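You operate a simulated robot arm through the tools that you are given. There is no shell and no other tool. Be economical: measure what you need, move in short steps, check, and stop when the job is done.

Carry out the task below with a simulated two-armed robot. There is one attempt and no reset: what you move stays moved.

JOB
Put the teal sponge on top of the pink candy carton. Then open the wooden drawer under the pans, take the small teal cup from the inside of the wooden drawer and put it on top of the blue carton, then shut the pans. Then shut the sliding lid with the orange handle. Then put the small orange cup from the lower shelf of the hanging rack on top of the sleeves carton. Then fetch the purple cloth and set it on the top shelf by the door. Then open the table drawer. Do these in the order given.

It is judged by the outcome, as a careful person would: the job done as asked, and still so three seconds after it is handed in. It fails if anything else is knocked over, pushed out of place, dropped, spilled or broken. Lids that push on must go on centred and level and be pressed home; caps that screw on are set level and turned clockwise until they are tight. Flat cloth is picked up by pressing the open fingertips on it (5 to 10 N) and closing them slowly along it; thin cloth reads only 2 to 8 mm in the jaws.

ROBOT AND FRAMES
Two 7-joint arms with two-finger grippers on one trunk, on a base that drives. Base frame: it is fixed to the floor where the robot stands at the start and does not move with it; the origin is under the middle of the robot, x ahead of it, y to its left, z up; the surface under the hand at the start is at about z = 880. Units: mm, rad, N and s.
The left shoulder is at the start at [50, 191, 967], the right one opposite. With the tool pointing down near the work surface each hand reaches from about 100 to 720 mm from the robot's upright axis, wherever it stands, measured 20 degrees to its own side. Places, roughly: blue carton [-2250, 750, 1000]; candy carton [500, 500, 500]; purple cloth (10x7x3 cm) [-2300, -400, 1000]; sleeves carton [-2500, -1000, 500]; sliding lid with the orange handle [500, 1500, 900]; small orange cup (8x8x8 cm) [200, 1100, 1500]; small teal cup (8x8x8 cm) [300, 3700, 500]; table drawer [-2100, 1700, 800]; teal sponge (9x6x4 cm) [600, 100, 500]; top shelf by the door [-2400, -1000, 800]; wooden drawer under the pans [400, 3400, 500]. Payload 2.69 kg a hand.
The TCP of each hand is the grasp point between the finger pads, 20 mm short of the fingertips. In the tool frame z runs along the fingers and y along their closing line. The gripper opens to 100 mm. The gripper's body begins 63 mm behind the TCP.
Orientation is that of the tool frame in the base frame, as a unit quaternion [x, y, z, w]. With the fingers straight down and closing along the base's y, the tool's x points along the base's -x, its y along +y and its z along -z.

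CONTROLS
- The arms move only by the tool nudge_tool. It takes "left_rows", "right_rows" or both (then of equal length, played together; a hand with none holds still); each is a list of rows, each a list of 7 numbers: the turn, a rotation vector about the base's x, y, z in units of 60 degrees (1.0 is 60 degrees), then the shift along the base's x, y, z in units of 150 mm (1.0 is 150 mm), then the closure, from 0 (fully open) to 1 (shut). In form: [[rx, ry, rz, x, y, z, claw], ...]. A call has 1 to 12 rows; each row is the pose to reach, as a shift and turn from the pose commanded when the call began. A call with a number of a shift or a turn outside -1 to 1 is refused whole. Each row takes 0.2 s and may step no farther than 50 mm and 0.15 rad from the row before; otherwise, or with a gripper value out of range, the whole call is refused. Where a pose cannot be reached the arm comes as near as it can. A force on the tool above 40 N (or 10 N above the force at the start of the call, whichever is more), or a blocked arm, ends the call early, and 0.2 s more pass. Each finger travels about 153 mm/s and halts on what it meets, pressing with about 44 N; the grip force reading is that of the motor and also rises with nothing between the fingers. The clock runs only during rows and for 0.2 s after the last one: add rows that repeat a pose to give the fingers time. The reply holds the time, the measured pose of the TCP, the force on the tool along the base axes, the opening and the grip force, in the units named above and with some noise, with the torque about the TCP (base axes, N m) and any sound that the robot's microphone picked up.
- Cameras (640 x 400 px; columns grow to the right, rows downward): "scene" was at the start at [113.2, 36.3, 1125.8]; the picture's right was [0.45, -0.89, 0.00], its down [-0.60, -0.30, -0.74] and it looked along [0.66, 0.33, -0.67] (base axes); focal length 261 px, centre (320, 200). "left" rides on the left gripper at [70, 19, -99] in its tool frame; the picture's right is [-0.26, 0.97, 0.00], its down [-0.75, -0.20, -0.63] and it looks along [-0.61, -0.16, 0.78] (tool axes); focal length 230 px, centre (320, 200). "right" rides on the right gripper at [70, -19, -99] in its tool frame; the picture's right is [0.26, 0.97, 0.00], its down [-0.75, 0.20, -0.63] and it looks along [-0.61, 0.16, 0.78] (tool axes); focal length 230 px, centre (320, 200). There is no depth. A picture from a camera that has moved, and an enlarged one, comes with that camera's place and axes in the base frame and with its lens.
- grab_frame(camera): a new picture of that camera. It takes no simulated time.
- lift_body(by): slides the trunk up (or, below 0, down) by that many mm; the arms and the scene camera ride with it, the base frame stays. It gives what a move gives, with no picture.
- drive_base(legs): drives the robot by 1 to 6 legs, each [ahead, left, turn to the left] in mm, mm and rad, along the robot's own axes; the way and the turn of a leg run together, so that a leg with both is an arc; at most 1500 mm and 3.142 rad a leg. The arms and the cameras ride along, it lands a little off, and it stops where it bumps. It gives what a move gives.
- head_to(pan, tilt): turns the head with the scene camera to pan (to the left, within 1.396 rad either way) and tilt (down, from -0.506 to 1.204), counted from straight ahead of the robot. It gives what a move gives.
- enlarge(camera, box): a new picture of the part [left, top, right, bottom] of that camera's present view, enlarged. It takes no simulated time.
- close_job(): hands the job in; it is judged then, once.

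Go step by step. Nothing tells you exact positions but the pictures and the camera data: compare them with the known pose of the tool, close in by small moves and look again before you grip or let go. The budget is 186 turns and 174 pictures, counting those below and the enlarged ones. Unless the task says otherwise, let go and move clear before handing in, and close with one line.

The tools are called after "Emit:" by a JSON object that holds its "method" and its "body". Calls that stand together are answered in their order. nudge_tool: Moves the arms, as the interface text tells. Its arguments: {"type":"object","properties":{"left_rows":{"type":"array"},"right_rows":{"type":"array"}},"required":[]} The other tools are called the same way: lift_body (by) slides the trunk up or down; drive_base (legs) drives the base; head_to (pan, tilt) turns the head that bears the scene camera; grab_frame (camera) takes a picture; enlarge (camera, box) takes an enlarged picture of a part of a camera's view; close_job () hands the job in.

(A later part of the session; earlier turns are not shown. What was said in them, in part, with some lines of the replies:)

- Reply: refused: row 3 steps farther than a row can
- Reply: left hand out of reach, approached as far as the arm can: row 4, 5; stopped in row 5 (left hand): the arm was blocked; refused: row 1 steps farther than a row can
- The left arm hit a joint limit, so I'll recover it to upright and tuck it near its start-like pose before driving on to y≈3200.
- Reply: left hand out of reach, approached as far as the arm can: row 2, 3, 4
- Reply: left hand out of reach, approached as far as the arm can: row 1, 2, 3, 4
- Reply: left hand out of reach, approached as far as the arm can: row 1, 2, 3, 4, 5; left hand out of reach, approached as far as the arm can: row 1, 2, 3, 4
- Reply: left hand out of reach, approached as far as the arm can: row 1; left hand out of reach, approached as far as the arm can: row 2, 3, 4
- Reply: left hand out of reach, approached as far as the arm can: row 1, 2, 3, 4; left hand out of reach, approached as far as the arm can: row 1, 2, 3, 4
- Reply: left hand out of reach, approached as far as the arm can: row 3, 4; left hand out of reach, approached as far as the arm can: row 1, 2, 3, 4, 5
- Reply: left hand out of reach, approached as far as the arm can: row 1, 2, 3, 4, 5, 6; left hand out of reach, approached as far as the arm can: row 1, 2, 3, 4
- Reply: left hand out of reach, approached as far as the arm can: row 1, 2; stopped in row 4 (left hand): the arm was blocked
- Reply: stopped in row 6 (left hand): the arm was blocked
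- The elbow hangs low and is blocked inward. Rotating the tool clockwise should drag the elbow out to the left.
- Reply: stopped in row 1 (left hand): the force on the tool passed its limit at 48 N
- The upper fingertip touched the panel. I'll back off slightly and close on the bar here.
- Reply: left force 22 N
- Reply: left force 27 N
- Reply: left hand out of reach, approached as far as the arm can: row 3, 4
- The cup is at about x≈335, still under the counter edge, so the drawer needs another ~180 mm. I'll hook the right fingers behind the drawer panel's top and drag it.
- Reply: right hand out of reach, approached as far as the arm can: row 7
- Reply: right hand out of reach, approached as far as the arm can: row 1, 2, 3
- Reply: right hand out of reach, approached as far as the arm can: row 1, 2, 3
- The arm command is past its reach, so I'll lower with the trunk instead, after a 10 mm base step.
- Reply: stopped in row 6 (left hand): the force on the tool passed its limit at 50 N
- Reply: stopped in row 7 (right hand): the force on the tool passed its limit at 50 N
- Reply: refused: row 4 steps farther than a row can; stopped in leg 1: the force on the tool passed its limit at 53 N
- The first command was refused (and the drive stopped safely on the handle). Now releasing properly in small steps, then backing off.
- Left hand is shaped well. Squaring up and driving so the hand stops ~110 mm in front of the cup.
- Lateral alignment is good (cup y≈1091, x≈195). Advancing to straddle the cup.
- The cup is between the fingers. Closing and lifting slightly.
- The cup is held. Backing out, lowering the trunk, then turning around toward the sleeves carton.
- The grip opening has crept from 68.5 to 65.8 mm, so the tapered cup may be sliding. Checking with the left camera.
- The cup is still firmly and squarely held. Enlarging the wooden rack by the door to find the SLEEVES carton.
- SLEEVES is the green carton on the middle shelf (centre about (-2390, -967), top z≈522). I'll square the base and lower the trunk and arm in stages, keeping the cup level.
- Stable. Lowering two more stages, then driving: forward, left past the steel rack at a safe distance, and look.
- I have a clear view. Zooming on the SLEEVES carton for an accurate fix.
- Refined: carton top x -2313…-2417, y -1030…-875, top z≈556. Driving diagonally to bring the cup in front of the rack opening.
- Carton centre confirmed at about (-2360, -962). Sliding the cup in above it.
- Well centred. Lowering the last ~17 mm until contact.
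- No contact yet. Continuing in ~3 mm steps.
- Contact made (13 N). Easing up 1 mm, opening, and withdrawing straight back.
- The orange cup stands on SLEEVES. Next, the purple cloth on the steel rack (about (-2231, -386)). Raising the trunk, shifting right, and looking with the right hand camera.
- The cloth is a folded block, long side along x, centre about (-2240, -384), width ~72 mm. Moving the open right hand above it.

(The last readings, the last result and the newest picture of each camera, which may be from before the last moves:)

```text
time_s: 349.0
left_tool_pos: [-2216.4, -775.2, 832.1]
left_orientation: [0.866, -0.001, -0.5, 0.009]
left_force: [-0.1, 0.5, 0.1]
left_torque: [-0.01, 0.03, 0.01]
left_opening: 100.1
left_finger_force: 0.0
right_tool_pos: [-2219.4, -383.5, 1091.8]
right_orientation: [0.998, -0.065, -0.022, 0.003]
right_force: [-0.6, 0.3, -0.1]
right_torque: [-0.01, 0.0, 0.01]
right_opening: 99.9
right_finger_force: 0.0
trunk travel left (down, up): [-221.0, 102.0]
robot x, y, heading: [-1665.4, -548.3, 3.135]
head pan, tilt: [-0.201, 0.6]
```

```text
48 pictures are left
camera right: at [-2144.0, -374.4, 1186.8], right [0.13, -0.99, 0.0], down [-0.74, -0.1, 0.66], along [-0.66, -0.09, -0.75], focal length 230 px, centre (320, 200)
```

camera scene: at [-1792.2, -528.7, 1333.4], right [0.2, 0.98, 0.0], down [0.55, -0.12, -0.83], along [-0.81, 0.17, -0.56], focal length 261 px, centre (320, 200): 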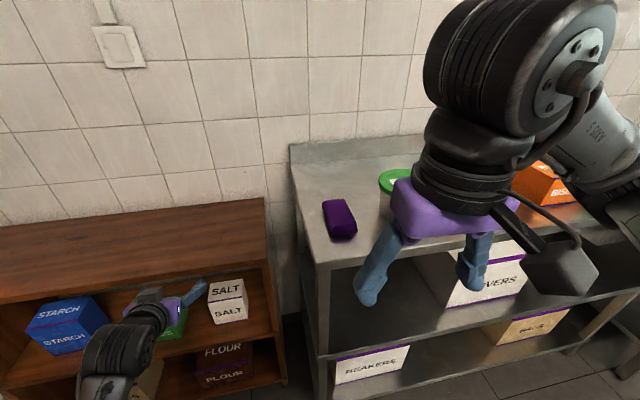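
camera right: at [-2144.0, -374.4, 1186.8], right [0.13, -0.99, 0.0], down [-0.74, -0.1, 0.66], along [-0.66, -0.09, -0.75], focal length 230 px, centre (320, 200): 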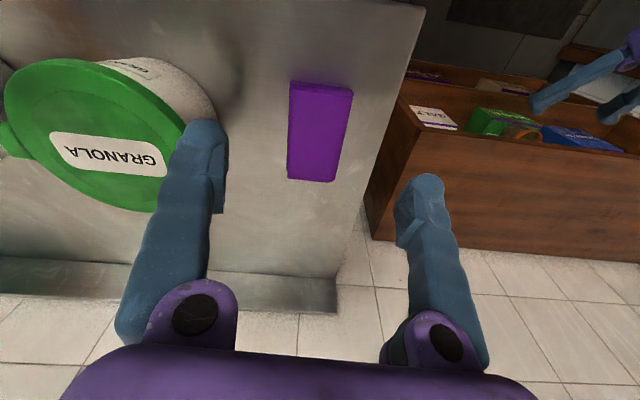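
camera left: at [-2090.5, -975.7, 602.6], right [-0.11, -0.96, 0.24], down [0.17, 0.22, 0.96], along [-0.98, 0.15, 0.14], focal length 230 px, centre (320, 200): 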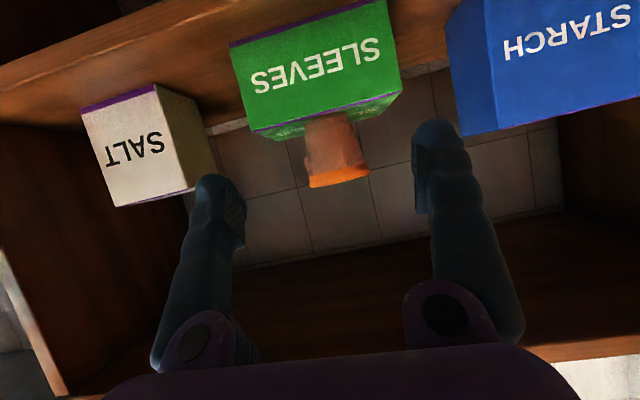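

Refined: cloth x -2203…-2305, y -357…-412, nearly axis-aligned. Un-yawing 6°, centring, and descending around it.

Emit:
{"method": "nudge_tool", "body": {"right_rows": [[0, 0, 0.05, -0.1, 0, -0.1, 0.1], [0, 0, 0.1, -0.2, -0.01, -0.3, 0.1], [0, 0, 0.1, -0.2, -0.01, -0.5, 0.1], [0, 0, 0.1, -0.2, -0.01, -0.65, 0.1], [0, 0, 0.1, -0.2, -0.01, -0.74, 0.1]]}}

Emit:
{"method": "grab_frame", "body": {"camera": "right"}}

```text
time_s: 350.2
left_tool_pos: [-2215.3, -774.2, 832.9]
left_orientation: [0.867, -0.002, -0.499, 0.008]
left_force: [-0.1, -0.6, 0.1]
left_torque: [-0.02, 0.03, -0.02]
left_opening: 99.7
left_finger_force: 0.1
right_tool_pos: [-2248.7, -387.9, 980.9]
right_orientation: [1.0, -0.012, -0.021, 0.005]
right_force: [0.3, -0.3, 0.1]
right_torque: [0.02, -0.04, 0.0]
right_opening: 89.8
right_finger_force: 0.1
trunk travel left (down, up): [-221.0, 102.0]
robot x, y, heading: [-1666.6, -543.5, 3.134]
head pan, tilt: [-0.201, 0.6]
```

```text
47 pictures are left
camera right: at [-2173.6, -369.9, 1075.1], right [0.23, -0.97, 0.0], down [-0.73, -0.18, 0.66], along [-0.65, -0.15, -0.75], focal length 230 px, centre (320, 200)
```

right: 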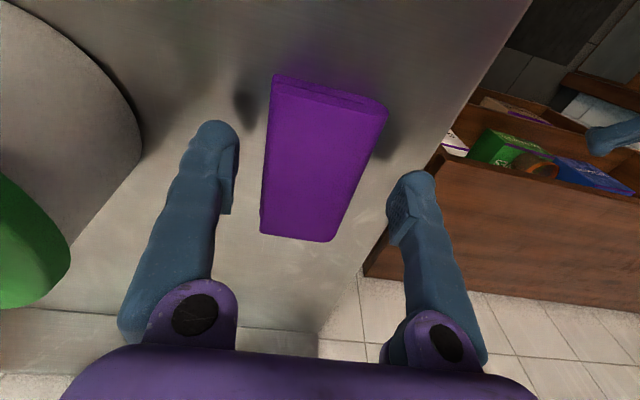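

Cloth is centred between the fingers. Lowering another 11 mm and closing slowly.

Emit:
{"method": "nudge_tool", "body": {"right_rows": [[0, 0, 0, 0, 0, -0.04, 0.1], [0, 0, 0, 0, 0, -0.075, 0.1], [0, 0, 0, 0, 0, -0.075, 0.25], [0, 0, 0, 0, 0, -0.075, 0.4], [0, 0, 0, 0, 0, -0.075, 0.55], [0, 0, 0, 0, 0, -0.075, 0.6], [0, 0, 0, 0, 0, -0.075, 0.6]]}}

Emit:
{"method": "nudge_tool", "body": {"right_rows": [[0, 0, 0, 0, 0, 0.15, 0.6], [0, 0, 0, 0, 0, 0.4, 0.6], [0, 0, 0, 0, 0, 0.7, 0.6]]}}

Emit:
{"method": "grab_frame", "body": {"camera": "right"}}

```text
time_s: 351.8
left_tool_pos: [-2216.0, -775.8, 833.0]
left_orientation: [0.867, -0.002, -0.499, 0.008]
left_force: [-0.6, 0.3, 0.1]
left_torque: [-0.02, 0.01, -0.02]
left_opening: 99.9
left_finger_force: 0.1
right_tool_pos: [-2249.9, -387.3, 970.4]
right_orientation: [1.0, -0.012, -0.022, 0.004]
right_force: [0.3, 0.6, 0.1]
right_torque: [0.0, 0.01, -0.02]
right_opening: 60.3
right_finger_force: 44.3
trunk travel left (down, up): [-221.0, 102.0]
robot x, y, heading: [-1665.0, -544.4, 3.137]
head pan, tilt: [-0.201, 0.6]
```

```text
time_s: 352.6
left_tool_pos: [-2215.2, -776.4, 833.6]
left_orientation: [0.866, -0.002, -0.499, 0.008]
left_force: [-0.4, -0.3, -0.6]
left_torque: [0.0, -0.03, 0.01]
left_opening: 100.1
left_finger_force: 0.1
right_tool_pos: [-2247.9, -390.0, 1076.6]
right_orientation: [1.0, -0.012, -0.022, 0.004]
right_force: [-0.1, -0.6, -0.1]
right_torque: [-0.01, -0.02, 0.06]
right_opening: 60.3
right_finger_force: 44.1
trunk travel left (down, up): [-221.0, 102.0]
robot x, y, heading: [-1666.2, -544.5, 3.14]
head pan, tilt: [-0.201, 0.6]
```

```text
46 pictures are left
camera right: at [-2173.0, -372.8, 1171.4], right [0.23, -0.97, 0.0], down [-0.73, -0.18, 0.66], along [-0.65, -0.15, -0.75], focal length 230 px, centre (320, 200)
```

right: 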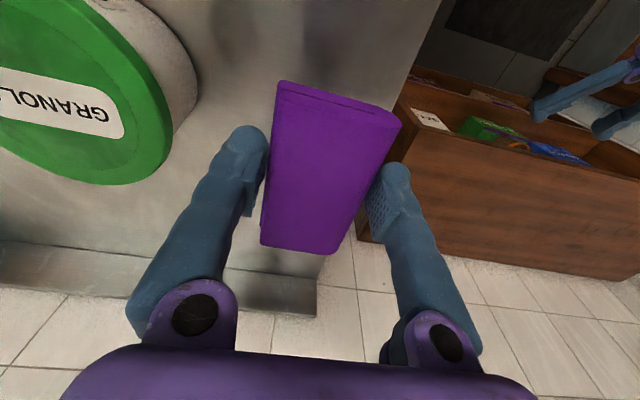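

The cloth is held (60 mm grip). I'll retract the left hand a little, then drive left so the right hand is over the wooden rack's top.

Emit:
{"method": "nudge_tool", "body": {"left_rows": [[0, 0, 0, 0.2, 0, 0.1, 0], [0, 0, 0, 0.4, 0, 0.2, 0], [0, 0, 0, 0.6, 0, 0.3, 0], [0, 0, 0, 0.75, 0, 0.4, 0]]}}

Emit:
{"method": "drive_base", "body": {"legs": [[0, 335, 0]]}}

Emit:
{"method": "head_to", "body": {"pan": 0.0, "tilt": 0.7}}

Emit:
{"method": "grab_frame", "body": {"camera": "scene"}}

```text
time_s: 353.6
left_tool_pos: [-2102.3, -776.2, 893.4]
left_orientation: [0.867, -0.001, -0.499, 0.009]
left_force: [0.2, 0.2, 0.5]
left_torque: [0.02, 0.02, 0.01]
left_opening: 99.7
left_finger_force: 0.1
right_tool_pos: [-2248.0, -390.2, 1075.7]
right_orientation: [1.0, -0.012, -0.021, 0.005]
right_force: [0.1, 0.4, -1.0]
right_torque: [-0.02, 0.01, 0.01]
right_opening: 60.2
right_finger_force: 44.2
trunk travel left (down, up): [-221.0, 102.0]
robot x, y, heading: [-1665.4, -547.7, 3.137]
head pan, tilt: [-0.201, 0.6]
```

```text
time_s: 357.0
left_tool_pos: [-2105.6, -1104.2, 892.9]
left_orientation: [0.866, -0.004, -0.5, 0.007]
left_force: [1.0, 0.0, -0.2]
left_torque: [-0.01, -0.02, 0.0]
left_opening: 99.6
left_finger_force: 0.0
right_tool_pos: [-2250.8, -717.1, 1076.1]
right_orientation: [1.0, -0.015, -0.022, 0.004]
right_force: [0.2, -0.5, -0.1]
right_torque: [0.03, 0.01, -0.03]
right_opening: 60.2
right_finger_force: 44.1
trunk travel left (down, up): [-221.0, 102.0]
robot x, y, heading: [-1665.2, -876.0, 3.134]
head pan, tilt: [-0.201, 0.6]
```

```text
time_s: 357.8
left_tool_pos: [-2106.9, -1103.7, 891.6]
left_orientation: [0.866, -0.005, -0.5, 0.007]
left_force: [0.1, -0.4, 0.3]
left_torque: [-0.01, -0.02, 0.02]
left_opening: 100.4
left_finger_force: 0.1
right_tool_pos: [-2251.0, -715.8, 1075.4]
right_orientation: [1.0, -0.015, -0.022, 0.005]
right_force: [-1.3, 0.5, -1.2]
right_torque: [0.02, 0.02, -0.02]
right_opening: 60.3
right_finger_force: 43.6
trunk travel left (down, up): [-221.0, 102.0]
robot x, y, heading: [-1659.6, -876.8, 3.13]
head pan, tilt: [0.0, 0.7]
```

```text
45 pictures are left
camera scene: at [-1793.6, -875.5, 1324.8], right [0.01, 1.0, 0.0], down [0.64, -0.01, -0.77], along [-0.77, 0.01, -0.64], focal length 261 px, centre (320, 200)
```

scene: 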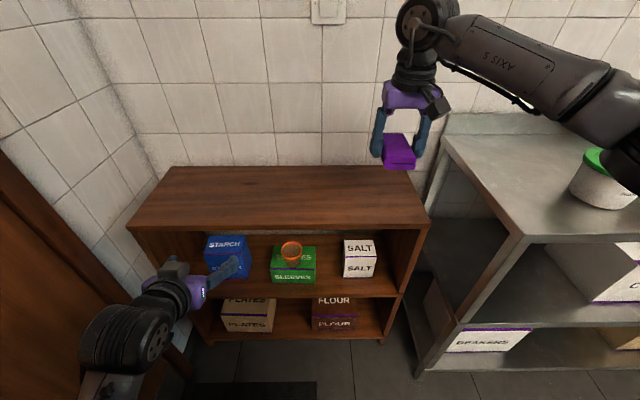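

The rack top spans x -2310…-2615 at z≈800. Driving forward 150 mm and lowering the trunk to bring the cloth close to the surface.

Emit:
{"method": "drive_base", "body": {"legs": [[150, 0, 0]]}}

Emit:
{"method": "lift_body", "body": {"by": -200}}

Emit:
{"method": "grab_frame", "body": {"camera": "scene"}}

```text
time_s: 359.1
left_tool_pos: [-2260.1, -1104.0, 892.5]
left_orientation: [0.866, -0.004, -0.5, 0.007]
left_force: [-0.2, 0.2, -0.3]
left_torque: [0.02, 0.0, -0.01]
left_opening: 100.1
left_finger_force: 0.1
right_tool_pos: [-2404.9, -715.4, 1076.5]
right_orientation: [1.0, -0.014, -0.021, 0.005]
right_force: [0.8, 0.9, -1.3]
right_torque: [-0.02, 0.0, 0.0]
right_opening: 60.4
right_finger_force: 44.0
trunk travel left (down, up): [-221.0, 102.0]
robot x, y, heading: [-1819.1, -871.7, 3.134]
head pan, tilt: [0.0, 0.7]
```

```text
time_s: 361.3
left_tool_pos: [-2259.4, -1103.9, 693.5]
left_orientation: [0.866, -0.003, -0.5, 0.006]
left_force: [0.2, 0.4, -0.2]
left_torque: [0.04, -0.06, -0.02]
left_opening: 100.0
left_finger_force: 0.1
right_tool_pos: [-2404.1, -718.2, 877.8]
right_orientation: [1.0, -0.012, -0.024, 0.003]
right_force: [0.1, -0.4, -0.7]
right_torque: [-0.01, -0.01, -0.03]
right_opening: 60.3
right_finger_force: 43.5
trunk travel left (down, up): [-21.0, 302.0]
robot x, y, heading: [-1826.2, -872.9, 3.128]
head pan, tilt: [0.0, 0.7]
```

```text
44 pictures are left
camera scene: at [-1946.4, -875.5, 1125.3], right [0.01, 1.0, 0.0], down [0.64, -0.01, -0.77], along [-0.77, 0.01, -0.64], focal length 261 px, centre (320, 200)
```

scene: 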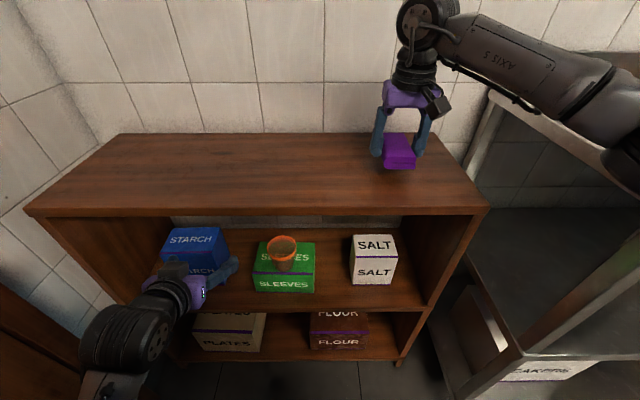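

The cloth is above the rack top. Lowering with the arm until it touches.

Emit:
{"method": "nudge_tool", "body": {"right_rows": [[0, 0, 0, 0, 0, -0.12, 0.6], [0, 0, 0, 0, 0, -0.22, 0.6], [0, 0, 0, 0, 0, -0.28, 0.6], [0, 0, 0, 0, 0, -0.32, 0.6], [0, 0, 0, 0, 0, -0.35, 0.6]]}}

Emit:
{"method": "enlarge", "body": {"camera": "scene", "box": [320, 80, 480, 180]}}

```text
time_s: 362.1
left_tool_pos: [-2256.8, -1111.9, 692.4]
left_orientation: [0.866, 0.001, -0.5, 0.005]
left_force: [0.1, -0.5, 0.5]
left_torque: [-0.01, 0.01, 0.03]
left_opening: 100.1
left_finger_force: 0.2
right_tool_pos: [-2402.1, -732.8, 849.7]
right_orientation: [0.999, -0.003, -0.033, 0.002]
right_force: [0.2, 0.3, -1.1]
right_torque: [-0.05, -0.01, -0.02]
right_opening: 60.4
right_finger_force: 44.0
trunk travel left (down, up): [-21.0, 302.0]
robot x, y, heading: [-1820.3, -875.5, 3.14]
head pan, tilt: [0.0, 0.7]
stopped in row 4 (right hand): the force on the tool passed its limit at 48 N (the readings are from after the stop); the commanded pose is now the measured one
```

```text
4.00 times, centred on (400, 130) of scene
camera zoom: at [-1944.0, -883.4, 1124.8], right [0.01, 1.0, 0.01], down [0.64, 0.0, -0.77], along [-0.77, 0.01, -0.64], focal length 1044 px, centre (0, 480)
```

zoom: 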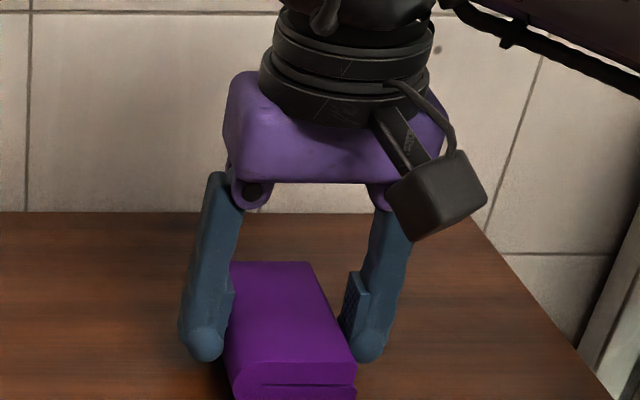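

The move stopped on force and the pose shifted slightly; something may have been touched. Checking the full view before continuing.

Emit:
{"method": "grab_frame", "body": {"camera": "scene"}}

Emit:
{"method": "grab_frame", "body": {"camera": "right"}}

```text
42 pictures are left
camera scene: at [-1944.0, -883.4, 1124.8], right [0.01, 1.0, 0.01], down [0.64, 0.0, -0.77], along [-0.77, 0.01, -0.64], focal length 261 px, centre (320, 200)
```

scene: 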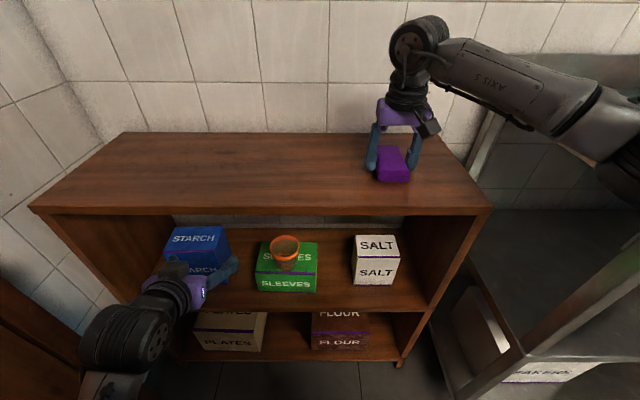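

```text
41 pictures are left
camera right: at [-2326.0, -714.3, 943.1], right [0.25, -0.97, -0.01], down [-0.71, -0.19, 0.68], along [-0.66, -0.16, -0.74], focal length 230 px, centre (320, 200)
```

right: 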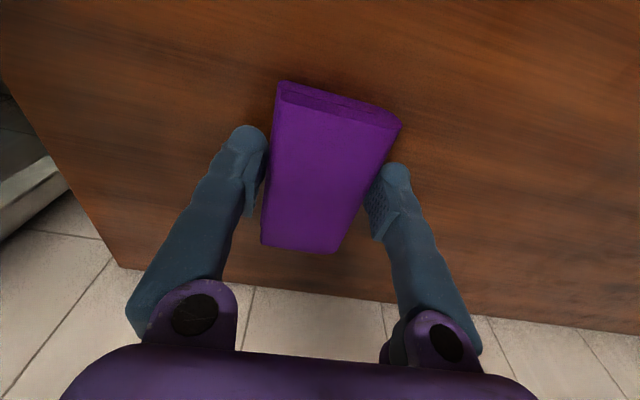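

The right elbow appears to have brushed the steel rack's side. I'll lift slightly, shift the base left 70 mm for clearance, then lower again.

Emit:
{"method": "nudge_tool", "body": {"right_rows": [[0, 0, 0, 0, 0, 0.1, 0.6], [0, 0, 0, 0, 0, 0.2, 0.6]]}}

Emit:
{"method": "drive_base", "body": {"legs": [[0, 80, 0]]}}

Emit:
{"method": "grab_frame", "body": {"camera": "scene"}}

```text
time_s: 362.8
left_tool_pos: [-2259.9, -1104.2, 691.6]
left_orientation: [0.867, -0.002, -0.499, 0.008]
left_force: [0.2, 0.1, 1.4]
left_torque: [-0.03, 0.02, 0.0]
left_opening: 100.0
left_finger_force: 0.0
right_tool_pos: [-2405.4, -722.6, 876.3]
right_orientation: [1.0, -0.01, -0.028, 0.004]
right_force: [0.0, -1.2, 0.6]
right_torque: [0.07, -0.06, 0.0]
right_opening: 60.4
right_finger_force: 44.3
trunk travel left (down, up): [-21.0, 302.0]
robot x, y, heading: [-1822.5, -872.8, 3.132]
head pan, tilt: [0.0, 0.7]
```

```text
time_s: 364.1
left_tool_pos: [-2260.0, -1185.2, 692.2]
left_orientation: [0.867, -0.002, -0.499, 0.008]
left_force: [-0.7, -0.5, 0.7]
left_torque: [0.0, -0.01, 0.01]
left_opening: 99.9
left_finger_force: 0.0
right_tool_pos: [-2403.9, -803.3, 874.6]
right_orientation: [1.0, -0.007, -0.028, 0.005]
right_force: [-0.4, -1.0, -0.7]
right_torque: [-0.01, 0.03, 0.02]
right_opening: 60.2
right_finger_force: 44.2
trunk travel left (down, up): [-21.0, 302.0]
robot x, y, heading: [-1820.6, -950.3, 3.137]
head pan, tilt: [0.0, 0.7]
```

```text
40 pictures are left
camera scene: at [-1947.9, -954.9, 1124.8], right [0.01, 1.0, 0.0], down [0.64, 0.0, -0.76], along [-0.76, 0.01, -0.64], focal length 261 px, centre (320, 200)
```

scene: 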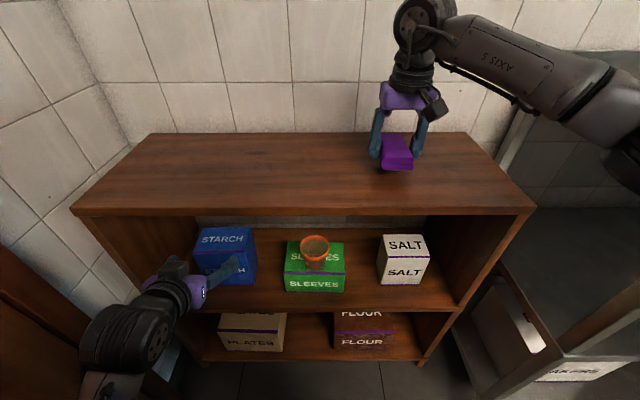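

More clearance now. Lowering again in small steps.

Emit:
{"method": "nudge_tool", "body": {"right_rows": [[0, 0, 0, 0, 0, -0.1, 0.6], [0, 0, 0, 0, 0, -0.18, 0.6], [0, 0, 0, 0, 0, -0.24, 0.6]]}}

Emit:
{"method": "nudge_tool", "body": {"right_rows": [[0, 0, 0, 0, 0, -0.03, 0.6], [0, 0, 0, 0, 0, -0.06, 0.6], [0, 0, 0, 0, 0, -0.09, 0.6]]}}

Emit:
{"method": "enlarge", "body": {"camera": "scene", "box": [320, 80, 480, 180]}}

```text
time_s: 365.1
left_tool_pos: [-2258.9, -1185.6, 694.0]
left_orientation: [0.866, -0.002, -0.5, 0.008]
left_force: [-0.3, -0.3, 0.1]
left_torque: [-0.01, 0.02, -0.01]
left_opening: 100.4
left_finger_force: 0.0
right_tool_pos: [-2406.6, -803.9, 850.1]
right_orientation: [0.999, -0.007, -0.038, 0.007]
right_force: [3.6, 0.2, 13.1]
right_torque: [0.4, -0.52, -0.07]
right_opening: 60.0
right_finger_force: 44.0
trunk travel left (down, up): [-21.0, 302.0]
robot x, y, heading: [-1820.4, -953.4, 3.132]
head pan, tilt: [0.0, 0.7]
stopped in row 3 (right hand): the force on the tool passed its limit at 42 N (the readings are from after the stop); the commanded pose is now the measured one
```

```text
time_s: 365.6
left_tool_pos: [-2259.8, -1184.9, 692.7]
left_orientation: [0.866, -0.001, -0.5, 0.009]
left_force: [0.4, 0.1, 0.7]
left_torque: [-0.02, 0.05, 0.03]
left_opening: 100.0
left_finger_force: 0.0
right_tool_pos: [-2407.3, -803.5, 848.3]
right_orientation: [0.999, -0.009, -0.041, 0.01]
right_force: [2.8, -0.3, 13.7]
right_torque: [0.48, -0.48, -0.07]
right_opening: 60.0
right_finger_force: 43.9
trunk travel left (down, up): [-21.0, 302.0]
robot x, y, heading: [-1823.3, -956.4, 3.133]
head pan, tilt: [0.0, 0.7]
stopped in row 2 (right hand): the force on the tool passed its limit at 43 N (the readings are from after the stop); the commanded pose is now the measured one
```

```text
4.00 times, centred on (400, 130) of scene
camera zoom: at [-1946.6, -954.9, 1124.7], right [0.01, 1.0, 0.0], down [0.64, 0.0, -0.77], along [-0.77, 0.01, -0.64], focal length 1044 px, centre (0, 480)
```

zoom: 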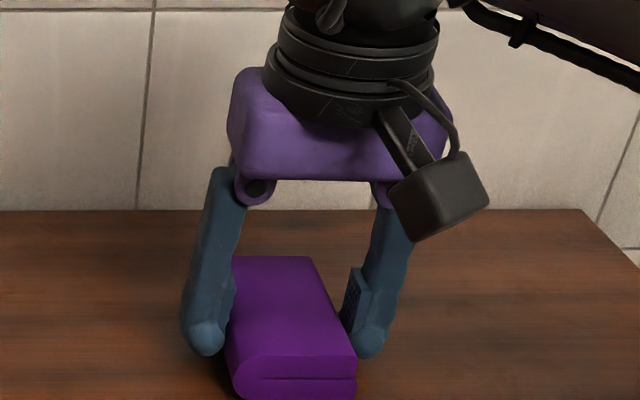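

That is real contact with the rack top (surface ≈ z 825). Easing up 1 mm, opening and lifting clear.

Emit:
{"method": "nudge_tool", "body": {"right_rows": [[0, 0, 0, 0, 0, 0.01, 0.5], [0, 0, 0, 0, 0, 0.01, 0.3], [0, 0, 0, 0, 0, 0.01, 0.05], [0, 0, 0, 0, 0, 0.01, 0.05]]}}

Emit:
{"method": "nudge_tool", "body": {"right_rows": [[0, 0, 0, 0, 0, 0.2, 0.05], [0, 0, 0, 0, 0, 0.45, 0.05], [0, 0, 0, 0, 0, 0.75, 0.05]]}}

Emit:
{"method": "grab_frame", "body": {"camera": "right"}}

```text
time_s: 366.6
left_tool_pos: [-2260.5, -1184.5, 692.6]
left_orientation: [0.867, -0.003, -0.499, 0.007]
left_force: [0.2, -0.3, 0.2]
left_torque: [0.0, -0.01, -0.02]
left_opening: 100.0
left_finger_force: 0.1
right_tool_pos: [-2408.2, -803.0, 846.4]
right_orientation: [0.999, -0.008, -0.039, 0.01]
right_force: [0.1, 0.4, -1.0]
right_torque: [0.0, -0.01, 0.01]
right_opening: 95.0
right_finger_force: 0.0
trunk travel left (down, up): [-21.0, 302.0]
robot x, y, heading: [-1823.5, -955.3, 3.13]
head pan, tilt: [0.0, 0.7]
```

```text
time_s: 367.4
left_tool_pos: [-2260.0, -1185.3, 693.0]
left_orientation: [0.867, -0.002, -0.499, 0.009]
left_force: [-1.1, 0.6, -1.0]
left_torque: [-0.01, -0.01, 0.0]
left_opening: 100.1
left_finger_force: 0.1
right_tool_pos: [-2409.1, -803.5, 960.8]
right_orientation: [0.999, -0.008, -0.039, 0.009]
right_force: [-0.6, 0.5, 0.4]
right_torque: [0.01, 0.02, 0.0]
right_opening: 94.9
right_finger_force: 0.1
trunk travel left (down, up): [-21.0, 302.0]
robot x, y, heading: [-1822.6, -953.9, 3.134]
head pan, tilt: [0.0, 0.7]
```

```text
38 pictures are left
camera right: at [-2332.1, -785.3, 1052.5], right [0.24, -0.97, 0.0], down [-0.7, -0.18, 0.69], along [-0.67, -0.17, -0.72], focal length 230 px, centre (320, 200)
```

right: 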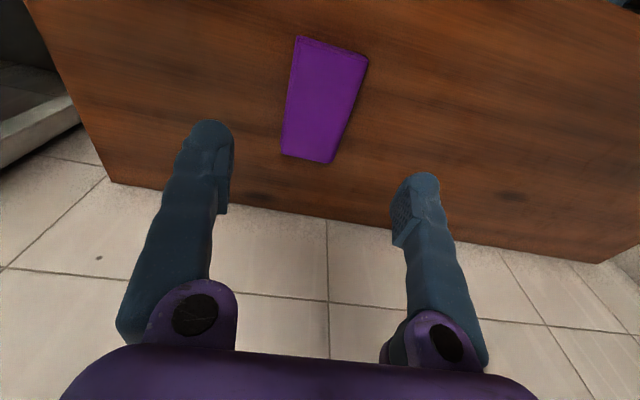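

The cloth lies on the rack top. Retracting the right arm, then driving back the safe way toward the table.

Emit:
{"method": "nudge_tool", "body": {"right_rows": [[0, 0, 0, 0.3, 0, 0.1, 0.05], [0, 0, 0, 0.6, 0, 0.1, 0.05], [0, 0, 0, 0.9, 0, 0.1, 0], [0, 0, 0, 1, 0, 0.1, 0]]}}

Emit:
{"method": "nudge_tool", "body": {"right_rows": [[0, 0, 0, 0.3, 0, 0, 0], [0, 0, 0, 0.6, 0, 0, 0], [0, 0, 0, 0.9, 0, 0, 0]]}}

Emit:
{"method": "drive_base", "body": {"legs": [[-150, 0, 0], [0, -300, 0], [-320, -350, 0], [0, -1200, 0]]}}

Emit:
{"method": "head_to", "body": {"pan": -0.4, "tilt": 0.4}}

Emit:
{"method": "grab_frame", "body": {"camera": "scene"}}

```text
time_s: 368.4
left_tool_pos: [-2259.7, -1184.1, 693.1]
left_orientation: [0.866, -0.002, -0.499, 0.008]
left_force: [-0.5, -0.5, 0.1]
left_torque: [-0.04, -0.01, 0.02]
left_opening: 100.0
left_finger_force: 0.1
right_tool_pos: [-2257.2, -800.8, 976.6]
right_orientation: [0.999, -0.009, -0.039, 0.009]
right_force: [-0.1, 0.5, -0.2]
right_torque: [0.02, -0.01, -0.03]
right_opening: 99.9
right_finger_force: 0.1
trunk travel left (down, up): [-21.0, 302.0]
robot x, y, heading: [-1818.2, -956.8, 3.131]
head pan, tilt: [0.0, 0.7]
```

```text
time_s: 369.2
left_tool_pos: [-2259.9, -1183.6, 693.1]
left_orientation: [0.867, -0.002, -0.499, 0.008]
left_force: [-0.1, -0.6, 0.2]
left_torque: [-0.02, -0.01, 0.02]
left_opening: 100.1
left_finger_force: 0.0
right_tool_pos: [-2120.3, -803.9, 976.7]
right_orientation: [0.999, -0.009, -0.04, 0.01]
right_force: [-1.0, -0.7, 0.0]
right_torque: [0.01, 0.02, -0.01]
right_opening: 100.0
right_finger_force: 0.1
trunk travel left (down, up): [-21.0, 302.0]
robot x, y, heading: [-1821.4, -953.4, 3.139]
head pan, tilt: [0.0, 0.7]
```

```text
time_s: 386.8
left_tool_pos: [-1793.6, 649.1, 692.6]
left_orientation: [0.867, -0.008, -0.499, 0.004]
left_force: [-1.1, -1.0, 1.0]
left_torque: [0.0, 0.05, -0.03]
left_opening: 99.9
left_finger_force: 0.2
right_tool_pos: [-1650.7, 1027.1, 976.7]
right_orientation: [0.999, -0.015, -0.038, 0.009]
right_force: [-0.2, -0.2, -0.1]
right_torque: [-0.01, -0.02, 0.04]
right_opening: 99.8
right_finger_force: 0.0
trunk travel left (down, up): [-21.0, 302.0]
robot x, y, heading: [-1352.5, 873.7, 3.118]
head pan, tilt: [0.0, 0.7]
```

```text
time_s: 387.7
left_tool_pos: [-1792.8, 649.3, 692.7]
left_orientation: [0.866, -0.007, -0.499, 0.005]
left_force: [-0.1, 0.1, 0.0]
left_torque: [0.03, 0.0, -0.03]
left_opening: 99.9
left_finger_force: 0.1
right_tool_pos: [-1649.5, 1027.8, 976.8]
right_orientation: [0.999, -0.015, -0.04, 0.009]
right_force: [-0.2, 0.9, 0.8]
right_torque: [-0.02, 0.01, -0.01]
right_opening: 100.0
right_finger_force: 0.0
trunk travel left (down, up): [-21.0, 302.0]
robot x, y, heading: [-1353.5, 873.8, 3.12]
head pan, tilt: [-0.4, 0.4]
```

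```text
37 pictures are left
camera scene: at [-1478.5, 911.3, 1151.6], right [0.41, 0.91, 0.0], down [0.36, -0.16, -0.92], along [-0.84, 0.37, -0.39], focal length 261 px, centre (320, 200)
```

scene: 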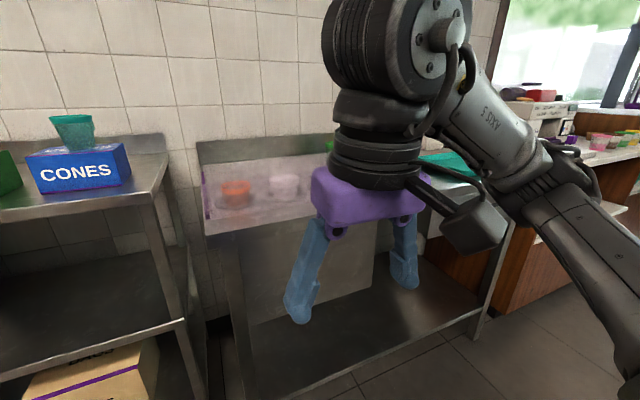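

The teal cup is still on the blue carton. Driving on to view the table drawer.

Emit:
{"method": "drive_base", "body": {"legs": [[-150, 0, 0.02], [0, -950, 0]]}}

Emit:
{"method": "head_to", "body": {"pan": 0.1, "tilt": 0.45}}

Emit:
{"method": "grab_frame", "body": {"camera": "scene"}}

```text
time_s: 397.3
left_tool_pos: [-1648.8, 1580.7, 692.7]
left_orientation: [0.867, 0.01, -0.499, 0.015]
left_force: [0.7, 0.1, -0.6]
left_torque: [-0.01, -0.03, -0.04]
left_opening: 100.3
left_finger_force: 0.0
right_tool_pos: [-1522.6, 1964.4, 976.8]
right_orientation: [0.999, 0.007, -0.039, 0.01]
right_force: [0.3, 0.1, 0.2]
right_torque: [-0.01, 0.0, -0.02]
right_opening: 99.9
right_finger_force: 0.1
trunk travel left (down, up): [-21.0, 302.0]
robot x, y, heading: [-1214.0, 1822.5, -3.118]
head pan, tilt: [-0.4, 0.4]
```

```text
time_s: 398.3
left_tool_pos: [-1649.5, 1580.6, 691.8]
left_orientation: [0.866, 0.01, -0.499, 0.015]
left_force: [0.3, 1.1, 0.4]
left_torque: [0.02, 0.01, 0.01]
left_opening: 100.2
left_finger_force: 0.1
right_tool_pos: [-1521.6, 1964.0, 976.4]
right_orientation: [0.999, 0.007, -0.039, 0.01]
right_force: [0.8, 0.3, -0.7]
right_torque: [-0.05, 0.07, 0.0]
right_opening: 100.2
right_finger_force: 0.0
trunk travel left (down, up): [-21.0, 302.0]
robot x, y, heading: [-1215.5, 1822.7, -3.117]
head pan, tilt: [0.099, 0.45]
```

```text
36 pictures are left
camera scene: at [-1350.4, 1810.3, 1147.0], right [-0.12, 0.99, 0.0], down [0.43, 0.05, -0.9], along [-0.89, -0.11, -0.44], focal length 261 px, centre (320, 200)
```

scene: 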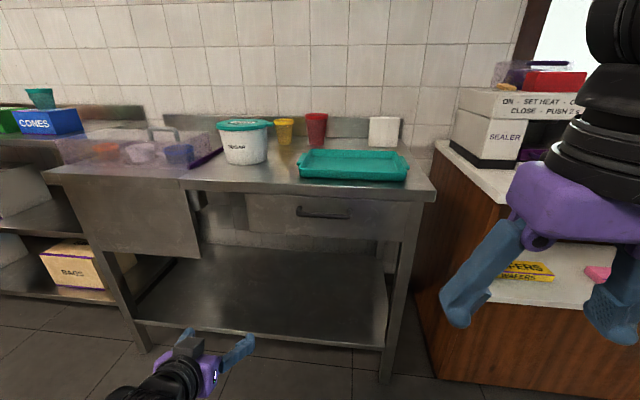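

The steel table has a drawer with a bar handle under the teal tray. Enlarging it.

Emit:
{"method": "enlarge", "body": {"camera": "scene", "box": [200, 140, 440, 290]}}

```text
2.67 times, centred on (320, 215) of scene
camera zoom: at [-1350.4, 1810.3, 1147.0], right [-0.12, 0.99, 0.0], down [0.43, 0.05, -0.9], along [-0.89, -0.11, -0.44], focal length 696 px, centre (320, 160)
```

zoom: 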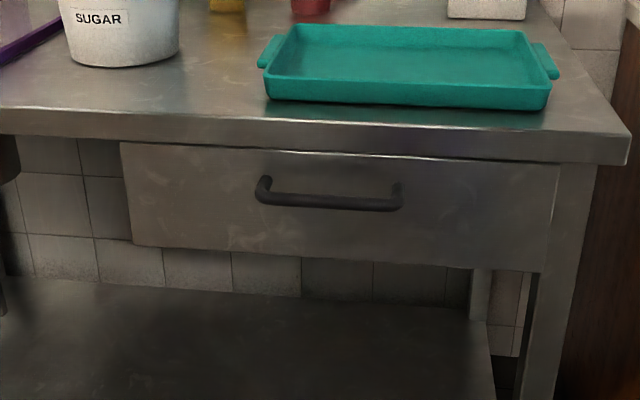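

Handle is around (-1950, 1745, 803). I'll roll the left wrist 90° while raising it, then align in front of the handle.

Emit:
{"method": "nudge_tool", "body": {"left_rows": [[-0.108, 0, -0.0625, 0, 0, 0.08, 0], [-0.217, 0, -0.125, 0, 0, 0.17, 0], [-0.325, 0, -0.1875, 0, 0, 0.25, 0], [-0.433, 0, -0.25, 0, 0, 0.34, 0], [-0.54, 0, -0.3125, 0, 0, 0.42, 0], [-0.65, 0, -0.375, 0, 0, 0.5, 0]]}}

Emit:
{"method": "nudge_tool", "body": {"left_rows": [[-0.108, 0, -0.0625, 0, 0, 0.08, 0.1], [-0.217, 0, -0.125, 0, 0, 0.17, 0.2], [-0.325, 0, -0.1875, 0, 0, 0.25, 0.3], [-0.433, 0, -0.25, 0, 0, 0.34, 0.45], [-0.54, 0, -0.3125, 0, 0, 0.42, 0.45], [-0.65, 0, -0.375, 0, 0, 0.5, 0.45]]}}

Emit:
{"method": "drive_base", "body": {"legs": [[0, 0, -0.024], [100, -164, 0]]}}

Emit:
{"method": "grab_frame", "body": {"camera": "left"}}

Emit:
{"method": "grab_frame", "body": {"camera": "scene"}}

```text
time_s: 399.7
left_tool_pos: [-1658.9, 1582.0, 763.7]
left_orientation: [0.797, -0.323, -0.467, 0.206]
left_force: [0.4, 0.1, -0.4]
left_torque: [-0.01, 0.02, 0.0]
left_opening: 100.0
left_finger_force: 0.0
left hand out of reach, approached as far as the arm can: row 5, 6
right_tool_pos: [-1522.0, 1965.5, 974.6]
right_orientation: [0.999, 0.007, -0.039, 0.01]
right_force: [0.5, 0.0, -0.5]
right_torque: [0.0, 0.02, 0.0]
right_opening: 100.0
right_finger_force: 0.0
trunk travel left (down, up): [-21.0, 302.0]
robot x, y, heading: [-1218.7, 1824.2, -3.117]
head pan, tilt: [0.099, 0.45]
```

```text
time_s: 401.1
left_tool_pos: [-1680.5, 1586.6, 835.0]
left_orientation: [0.607, -0.606, -0.363, 0.364]
left_force: [0.5, 0.1, -0.9]
left_torque: [0.0, -0.04, 0.0]
left_opening: 54.9
left_finger_force: 0.1
left hand out of reach, approached as far as the arm can: row 1, 2, 3, 4, 5, 6
right_tool_pos: [-1521.7, 1965.4, 975.7]
right_orientation: [0.999, 0.007, -0.039, 0.01]
right_force: [-0.4, -0.4, 0.5]
right_torque: [-0.01, 0.0, 0.0]
right_opening: 100.1
right_finger_force: 0.0
trunk travel left (down, up): [-21.0, 302.0]
robot x, y, heading: [-1217.2, 1825.6, -3.121]
head pan, tilt: [0.099, 0.45]
```

```text
time_s: 403.5
left_tool_pos: [-1784.9, 1754.9, 837.1]
left_orientation: [-0.602, 0.611, 0.367, -0.362]
left_force: [-0.4, 0.5, 0.3]
left_torque: [-0.02, 0.03, -0.02]
left_opening: 55.1
left_finger_force: 0.0
right_tool_pos: [-1618.3, 2131.1, 977.6]
right_orientation: [0.999, -0.004, -0.039, 0.009]
right_force: [0.1, -0.1, 0.2]
right_torque: [-0.01, -0.04, 0.0]
right_opening: 100.0
right_finger_force: 0.1
trunk travel left (down, up): [-21.0, 302.0]
robot x, y, heading: [-1317.2, 1987.3, -3.142]
head pan, tilt: [0.099, 0.45]
```

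```text
34 pictures are left
camera left: at [-1707.0, 1684.3, 898.7], right [-0.45, 0.27, 0.85], down [0.66, 0.74, 0.12], along [-0.6, 0.62, -0.51], focal length 230 px, centre (320, 200)
```

left: 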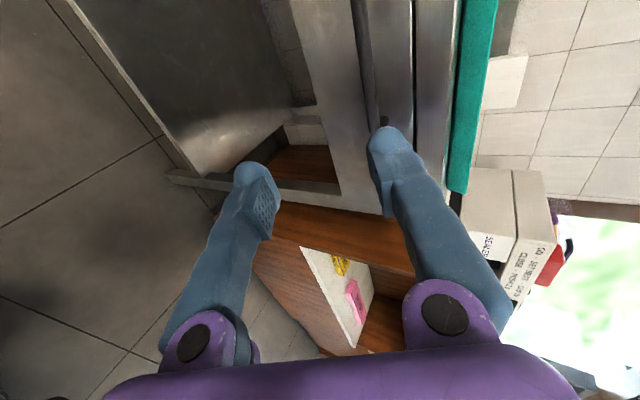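

```text
33 pictures are left
camera scene: at [-1451.0, 1973.1, 1147.0], right [-0.1, 0.99, 0.0], down [0.43, 0.04, -0.9], along [-0.9, -0.09, -0.44], focal length 261 px, centre (320, 200)
```

scene: 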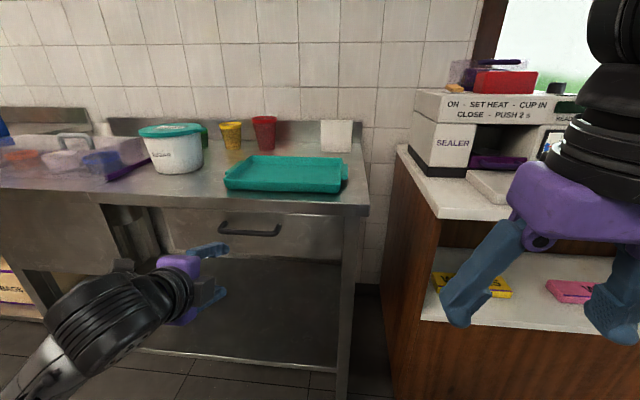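

Triangulated handle: (-1984, 1742, 784), tucked under the table edge. I'll pitch the hand nearly horizontal, narrow the opening, and move closer, then measure.

Emit:
{"method": "nudge_tool", "body": {"left_rows": [[0, 0.06, 0, -0.2, -0.02, -0.06, 0.6], [0, 0.12, 0, -0.4, -0.05, -0.12, 0.6], [0, 0.18, 0, -0.6, -0.08, -0.2, 0.6], [0, 0.25, 0, -0.8, -0.08, -0.25, 0.6]]}}

Emit:
{"method": "grab_frame", "body": {"camera": "left"}}

Emit:
{"method": "enlarge", "body": {"camera": "scene", "box": [130, 180, 370, 330]}}

```text
time_s: 404.5
left_tool_pos: [-1906.0, 1741.7, 799.1]
left_orientation: [-0.548, 0.558, 0.443, -0.438]
left_force: [-0.4, 0.4, 0.5]
left_torque: [-0.04, -0.03, 0.0]
left_opening: 39.8
left_finger_force: 0.1
right_tool_pos: [-1618.9, 2131.6, 975.8]
right_orientation: [0.999, -0.004, -0.04, 0.009]
right_force: [-0.8, -0.6, 0.0]
right_torque: [0.0, -0.01, 0.0]
right_opening: 100.2
right_finger_force: 0.0
trunk travel left (down, up): [-21.0, 302.0]
robot x, y, heading: [-1317.2, 1981.8, -3.137]
head pan, tilt: [0.099, 0.45]
```

```text
32 pictures are left
camera left: at [-1814.3, 1672.4, 838.8], right [-0.21, 0.27, 0.94], down [0.67, 0.74, -0.06], along [-0.71, 0.62, -0.33], focal length 230 px, centre (320, 200)
```

left: 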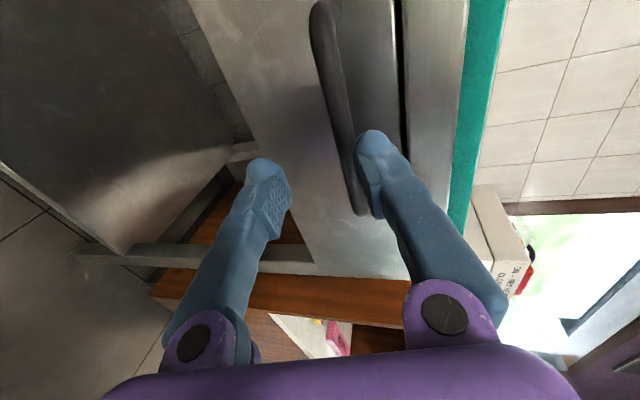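

```text
2.67 times, centred on (250, 255) of scene
camera zoom: at [-1451.0, 1973.0, 1147.0], right [-0.1, 0.99, 0.0], down [0.43, 0.04, -0.9], along [-0.9, -0.09, -0.44], focal length 696 px, centre (507, 53)
```

zoom: 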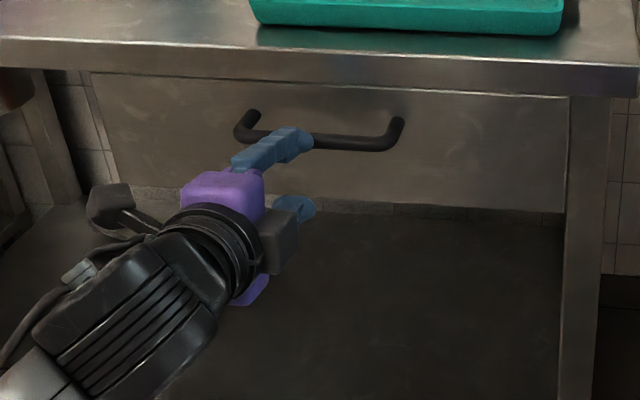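

Refined: the bar is at about (-1963, 1742, 804), close to the upper finger. Shifting up ~17 mm first, then advancing along the tool axis and looking.

Emit:
{"method": "nudge_tool", "body": {"left_rows": [[0, 0, 0, -0.01, 0, 0.06, 0.6], [0, 0, 0, -0.03, 0, 0.115, 0.6], [0, 0, 0, -0.17, 0, 0.08, 0.6], [0, 0, 0, -0.29, 0, 0.055, 0.6]]}}

Emit:
{"method": "grab_frame", "body": {"camera": "left"}}

```text
time_s: 405.5
left_tool_pos: [-1950.4, 1742.2, 804.6]
left_orientation: [-0.549, 0.558, 0.442, -0.438]
left_force: [0.0, -0.1, 0.2]
left_torque: [0.02, -0.03, 0.02]
left_opening: 39.8
left_finger_force: 0.0
right_tool_pos: [-1619.3, 2131.4, 976.0]
right_orientation: [0.999, -0.004, -0.039, 0.009]
right_force: [0.6, 0.7, 0.5]
right_torque: [0.02, 0.02, -0.03]
right_opening: 100.0
right_finger_force: 0.0
trunk travel left (down, up): [-21.0, 302.0]
robot x, y, heading: [-1319.6, 1982.0, -3.143]
head pan, tilt: [0.099, 0.45]
```

```text
30 pictures are left
camera left: at [-1858.1, 1672.4, 846.1], right [-0.21, 0.26, 0.94], down [0.67, 0.74, -0.06], along [-0.71, 0.62, -0.34], focal length 230 px, centre (320, 200)
```

left: 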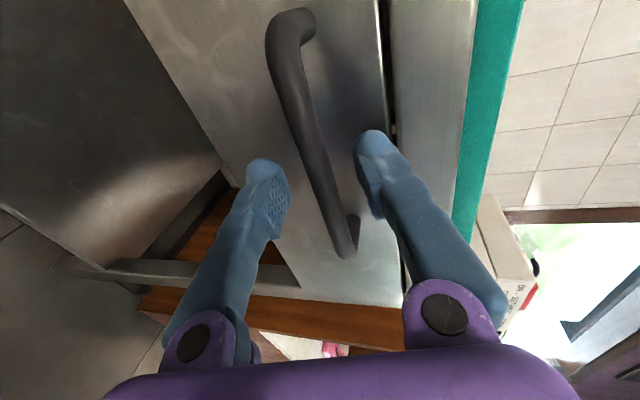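

The bar is centred between the fingers near the tips. Closing on it and test-pulling.

Emit:
{"method": "nudge_tool", "body": {"left_rows": [[0, 0, 0, -0.02, 0, 0, 0.75], [0, 0, 0, -0.02, 0, 0, 0.9], [0, 0, 0, -0.02, 0, 0, 1], [0, 0, 0, -0.02, 0, 0, 1]]}}

Emit:
{"method": "nudge_tool", "body": {"left_rows": [[0, 0, 0, 0.1, 0, 0, 1], [0, 0, 0, 0.25, 0, 0, 1], [0, 0, 0, 0.4, 0, 0, 1]]}}

Emit:
{"method": "enlarge", "body": {"camera": "scene", "box": [130, 180, 370, 330]}}

```text
time_s: 406.5
left_tool_pos: [-1952.5, 1742.2, 806.1]
left_orientation: [-0.547, 0.558, 0.443, -0.438]
left_force: [-3.1, 0.2, 2.8]
left_torque: [0.07, 0.01, 0.01]
left_opening: 10.6
left_finger_force: 37.5
right_tool_pos: [-1618.9, 2131.7, 975.7]
right_orientation: [0.999, -0.004, -0.039, 0.009]
right_force: [-0.9, -0.6, 0.6]
right_torque: [0.03, -0.01, -0.01]
right_opening: 100.1
right_finger_force: 0.0
trunk travel left (down, up): [-21.0, 302.0]
robot x, y, heading: [-1319.2, 1984.1, -3.142]
head pan, tilt: [0.099, 0.45]
```

```text
time_s: 407.3
left_tool_pos: [-1892.7, 1743.3, 804.4]
left_orientation: [-0.548, 0.559, 0.443, -0.437]
left_force: [2.0, 3.5, 3.6]
left_torque: [0.23, 0.01, 0.01]
left_opening: 6.7
left_finger_force: 34.3
right_tool_pos: [-1619.2, 2131.7, 975.9]
right_orientation: [0.999, -0.004, -0.039, 0.009]
right_force: [1.1, 0.5, 0.5]
right_torque: [0.01, 0.01, 0.01]
right_opening: 100.1
right_finger_force: 0.0
trunk travel left (down, up): [-21.0, 302.0]
robot x, y, heading: [-1316.4, 1986.7, -3.14]
head pan, tilt: [0.099, 0.45]
```

```text
2.67 times, centred on (250, 255) of scene
camera zoom: at [-1450.5, 1973.2, 1147.0], right [-0.1, 0.99, 0.0], down [0.43, 0.04, -0.9], along [-0.9, -0.09, -0.43], focal length 696 px, centre (507, 53)
```

zoom: 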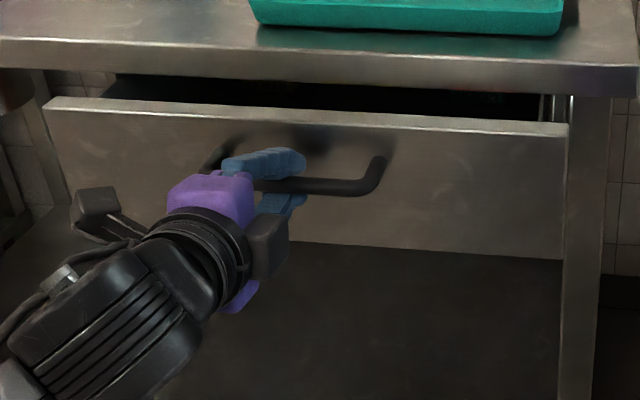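

The drawer is coming out, but the bar slid toward the fingertips. Re-gripping 9 mm deeper, then pulling by driving back.

Emit:
{"method": "nudge_tool", "body": {"left_rows": [[0, 0, 0, 0, 0, 0, 0.75], [0, 0, 0, -0.03, 0, 0, 0.72], [0, 0, 0, -0.07, 0, -0.01, 0.72], [0, 0, 0, -0.07, 0, -0.01, 1], [0, 0, 0, -0.07, 0, -0.01, 1], [0, 0, 0, -0.07, 0, -0.01, 1]]}}

Emit:
{"method": "drive_base", "body": {"legs": [[-230, 0, 0]]}}

Emit:
{"method": "grab_frame", "body": {"camera": "scene"}}

```text
time_s: 408.7
left_tool_pos: [-1902.9, 1742.4, 802.9]
left_orientation: [-0.548, 0.559, 0.443, -0.437]
left_force: [1.6, 0.1, -6.9]
left_torque: [0.23, 0.01, 0.26]
left_opening: 6.3
left_finger_force: 29.8
right_tool_pos: [-1620.1, 2130.6, 975.9]
right_orientation: [0.999, -0.004, -0.038, 0.01]
right_force: [-0.2, 0.0, 0.7]
right_torque: [0.03, 0.02, 0.02]
right_opening: 100.0
right_finger_force: 0.0
trunk travel left (down, up): [-21.0, 302.0]
robot x, y, heading: [-1320.6, 1985.5, -3.138]
head pan, tilt: [0.099, 0.45]
```

```text
time_s: 410.4
left_tool_pos: [-1678.2, 1743.0, 802.7]
left_orientation: [-0.549, 0.558, 0.443, -0.437]
left_force: [-1.1, 0.1, -12.8]
left_torque: [0.22, 0.14, 0.08]
left_opening: 6.1
left_finger_force: 29.3
right_tool_pos: [-1395.1, 2131.3, 975.7]
right_orientation: [0.999, -0.003, -0.038, 0.009]
right_force: [-0.4, 0.3, -0.5]
right_torque: [0.01, 0.0, 0.03]
right_opening: 99.9
right_finger_force: 0.1
trunk travel left (down, up): [-21.0, 302.0]
robot x, y, heading: [-1092.0, 1982.8, -3.137]
head pan, tilt: [0.099, 0.45]
```

```text
28 pictures are left
camera scene: at [-1227.1, 1973.1, 1146.8], right [-0.1, 0.99, 0.0], down [0.43, 0.05, -0.9], along [-0.9, -0.09, -0.44], focal length 261 px, centre (320, 200)
```

scene: 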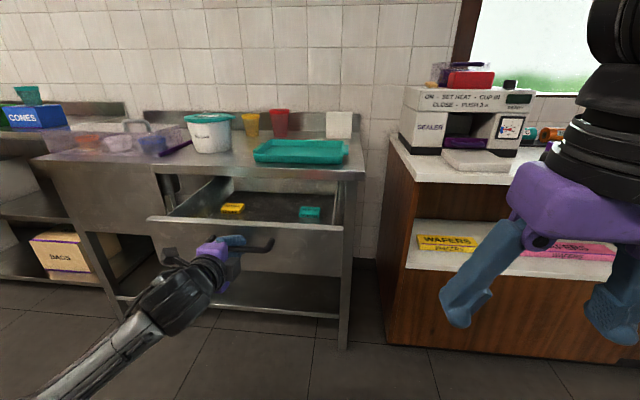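

The drawer is open about 285 mm with its contents undisturbed. Pulling a bit further to find its stop.

Emit:
{"method": "nudge_tool", "body": {"left_rows": [[0, 0, 0, 0.12, 0, 0, 1], [0, 0, 0, 0.24, 0, 0, 1], [0, 0, 0, 0.36, 0, 0, 1], [0, 0, 0, 0.48, 0, 0, 1], [0, 0, 0, 0.6, 0, 0, 1]]}}

Emit:
{"method": "grab_frame", "body": {"camera": "scene"}}

```text
time_s: 410.8
left_tool_pos: [-1665.9, 1742.7, 803.2]
left_orientation: [-0.549, 0.558, 0.441, -0.438]
left_force: [-8.5, -1.1, -1.3]
left_torque: [0.33, -0.07, -0.13]
left_opening: 5.6
left_finger_force: 30.0
right_tool_pos: [-1394.4, 2131.4, 977.4]
right_orientation: [0.999, -0.004, -0.038, 0.009]
right_force: [0.0, 0.3, 0.8]
right_torque: [-0.04, 0.0, 0.03]
right_opening: 99.9
right_finger_force: 0.1
trunk travel left (down, up): [-21.0, 302.0]
robot x, y, heading: [-1093.9, 1983.6, -3.139]
head pan, tilt: [0.099, 0.45]
stopped in row 2 (left hand): the force on the tool passed its limit at 48 N (the readings are from after the stop); the commanded pose is now the measured one
```

```text
27 pictures are left
camera scene: at [-1226.9, 1973.5, 1147.0], right [-0.1, 0.99, 0.0], down [0.43, 0.04, -0.9], along [-0.9, -0.09, -0.44], focal length 261 px, centre (320, 200)
```

scene: 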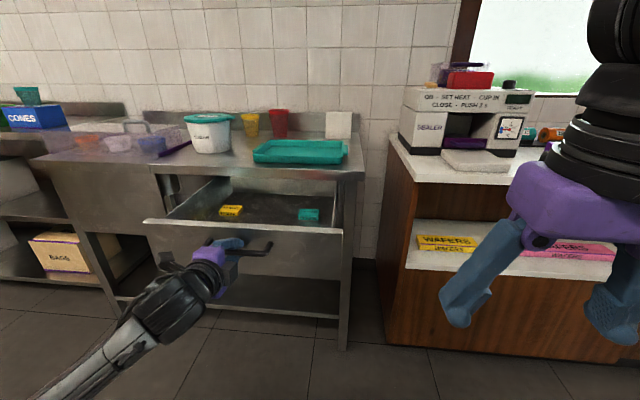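

The drawer has reached its end stop, fully open. Releasing the handle and moving clear.

Emit:
{"method": "nudge_tool", "body": {"left_rows": [[0, 0, 0, -0.01, 0, 0, 0.85], [0, 0, 0, -0.01, 0, 0, 0.65], [0, 0, 0, 0.0, 0, 0, 0.5], [0, 0, 0, 0.12, 0, 0.03, 0.5], [0, 0, 0, 0.3, 0, 0.07, 0.5], [0, 0, 0, 0.5, 0, 0.1, 0.5]]}}

Emit:
{"method": "drive_base", "body": {"legs": [[-150, 0, 0]]}}

Emit:
{"method": "grab_frame", "body": {"camera": "scene"}}

```text
time_s: 412.2
left_tool_pos: [-1590.8, 1742.0, 818.5]
left_orientation: [-0.549, 0.557, 0.442, -0.439]
left_force: [-0.5, -0.1, -0.5]
left_torque: [0.02, 0.0, -0.02]
left_opening: 50.1
left_finger_force: 0.0
right_tool_pos: [-1394.3, 2132.2, 976.1]
right_orientation: [0.999, -0.004, -0.039, 0.009]
right_force: [0.5, -0.1, 0.3]
right_torque: [0.02, -0.02, 0.01]
right_opening: 99.9
right_finger_force: 0.0
trunk travel left (down, up): [-21.0, 302.0]
robot x, y, heading: [-1095.3, 1986.9, -3.139]
head pan, tilt: [0.099, 0.45]
```

```text
time_s: 413.6
left_tool_pos: [-1444.3, 1741.5, 819.8]
left_orientation: [-0.549, 0.557, 0.442, -0.439]
left_force: [-0.8, 0.3, 0.0]
left_torque: [0.02, -0.03, 0.0]
left_opening: 50.1
left_finger_force: 0.2
right_tool_pos: [-1246.1, 2131.6, 977.7]
right_orientation: [0.999, -0.004, -0.039, 0.009]
right_force: [-0.8, 0.1, 0.2]
right_torque: [0.02, -0.03, -0.01]
right_opening: 100.1
right_finger_force: 0.1
trunk travel left (down, up): [-21.0, 302.0]
robot x, y, heading: [-945.8, 1984.7, -3.137]
head pan, tilt: [0.099, 0.45]
```

```text
26 pictures are left
camera scene: at [-1078.1, 1974.0, 1147.0], right [-0.1, 0.99, 0.0], down [0.43, 0.04, -0.9], along [-0.9, -0.09, -0.43], focal length 261 px, centre (320, 200)
```

scene: 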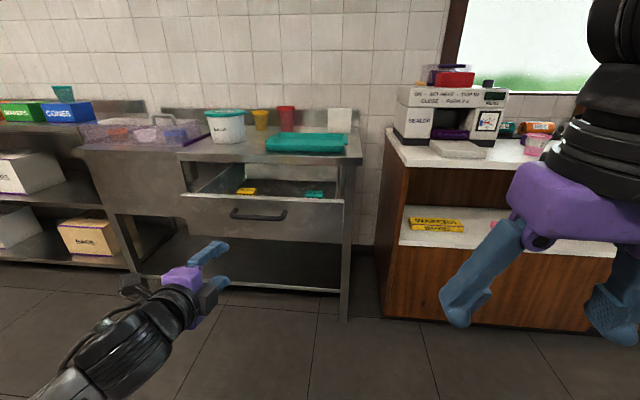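

The table drawer stands fully open and both hands are clear of it. The earlier steps were each checked when they were done, so I'm handing in.

Emit:
{"method": "close_job", "body": {}}

```text
The job is handed in.
```

I finished every step in the order given and handed the job in: the sponge, the teal cup, the sliding lid, the orange cup, the cloth and the table drawer. I took "shut the pans" to mean shutting the wooden drawer under them, so I pushed that drawer fully closed.
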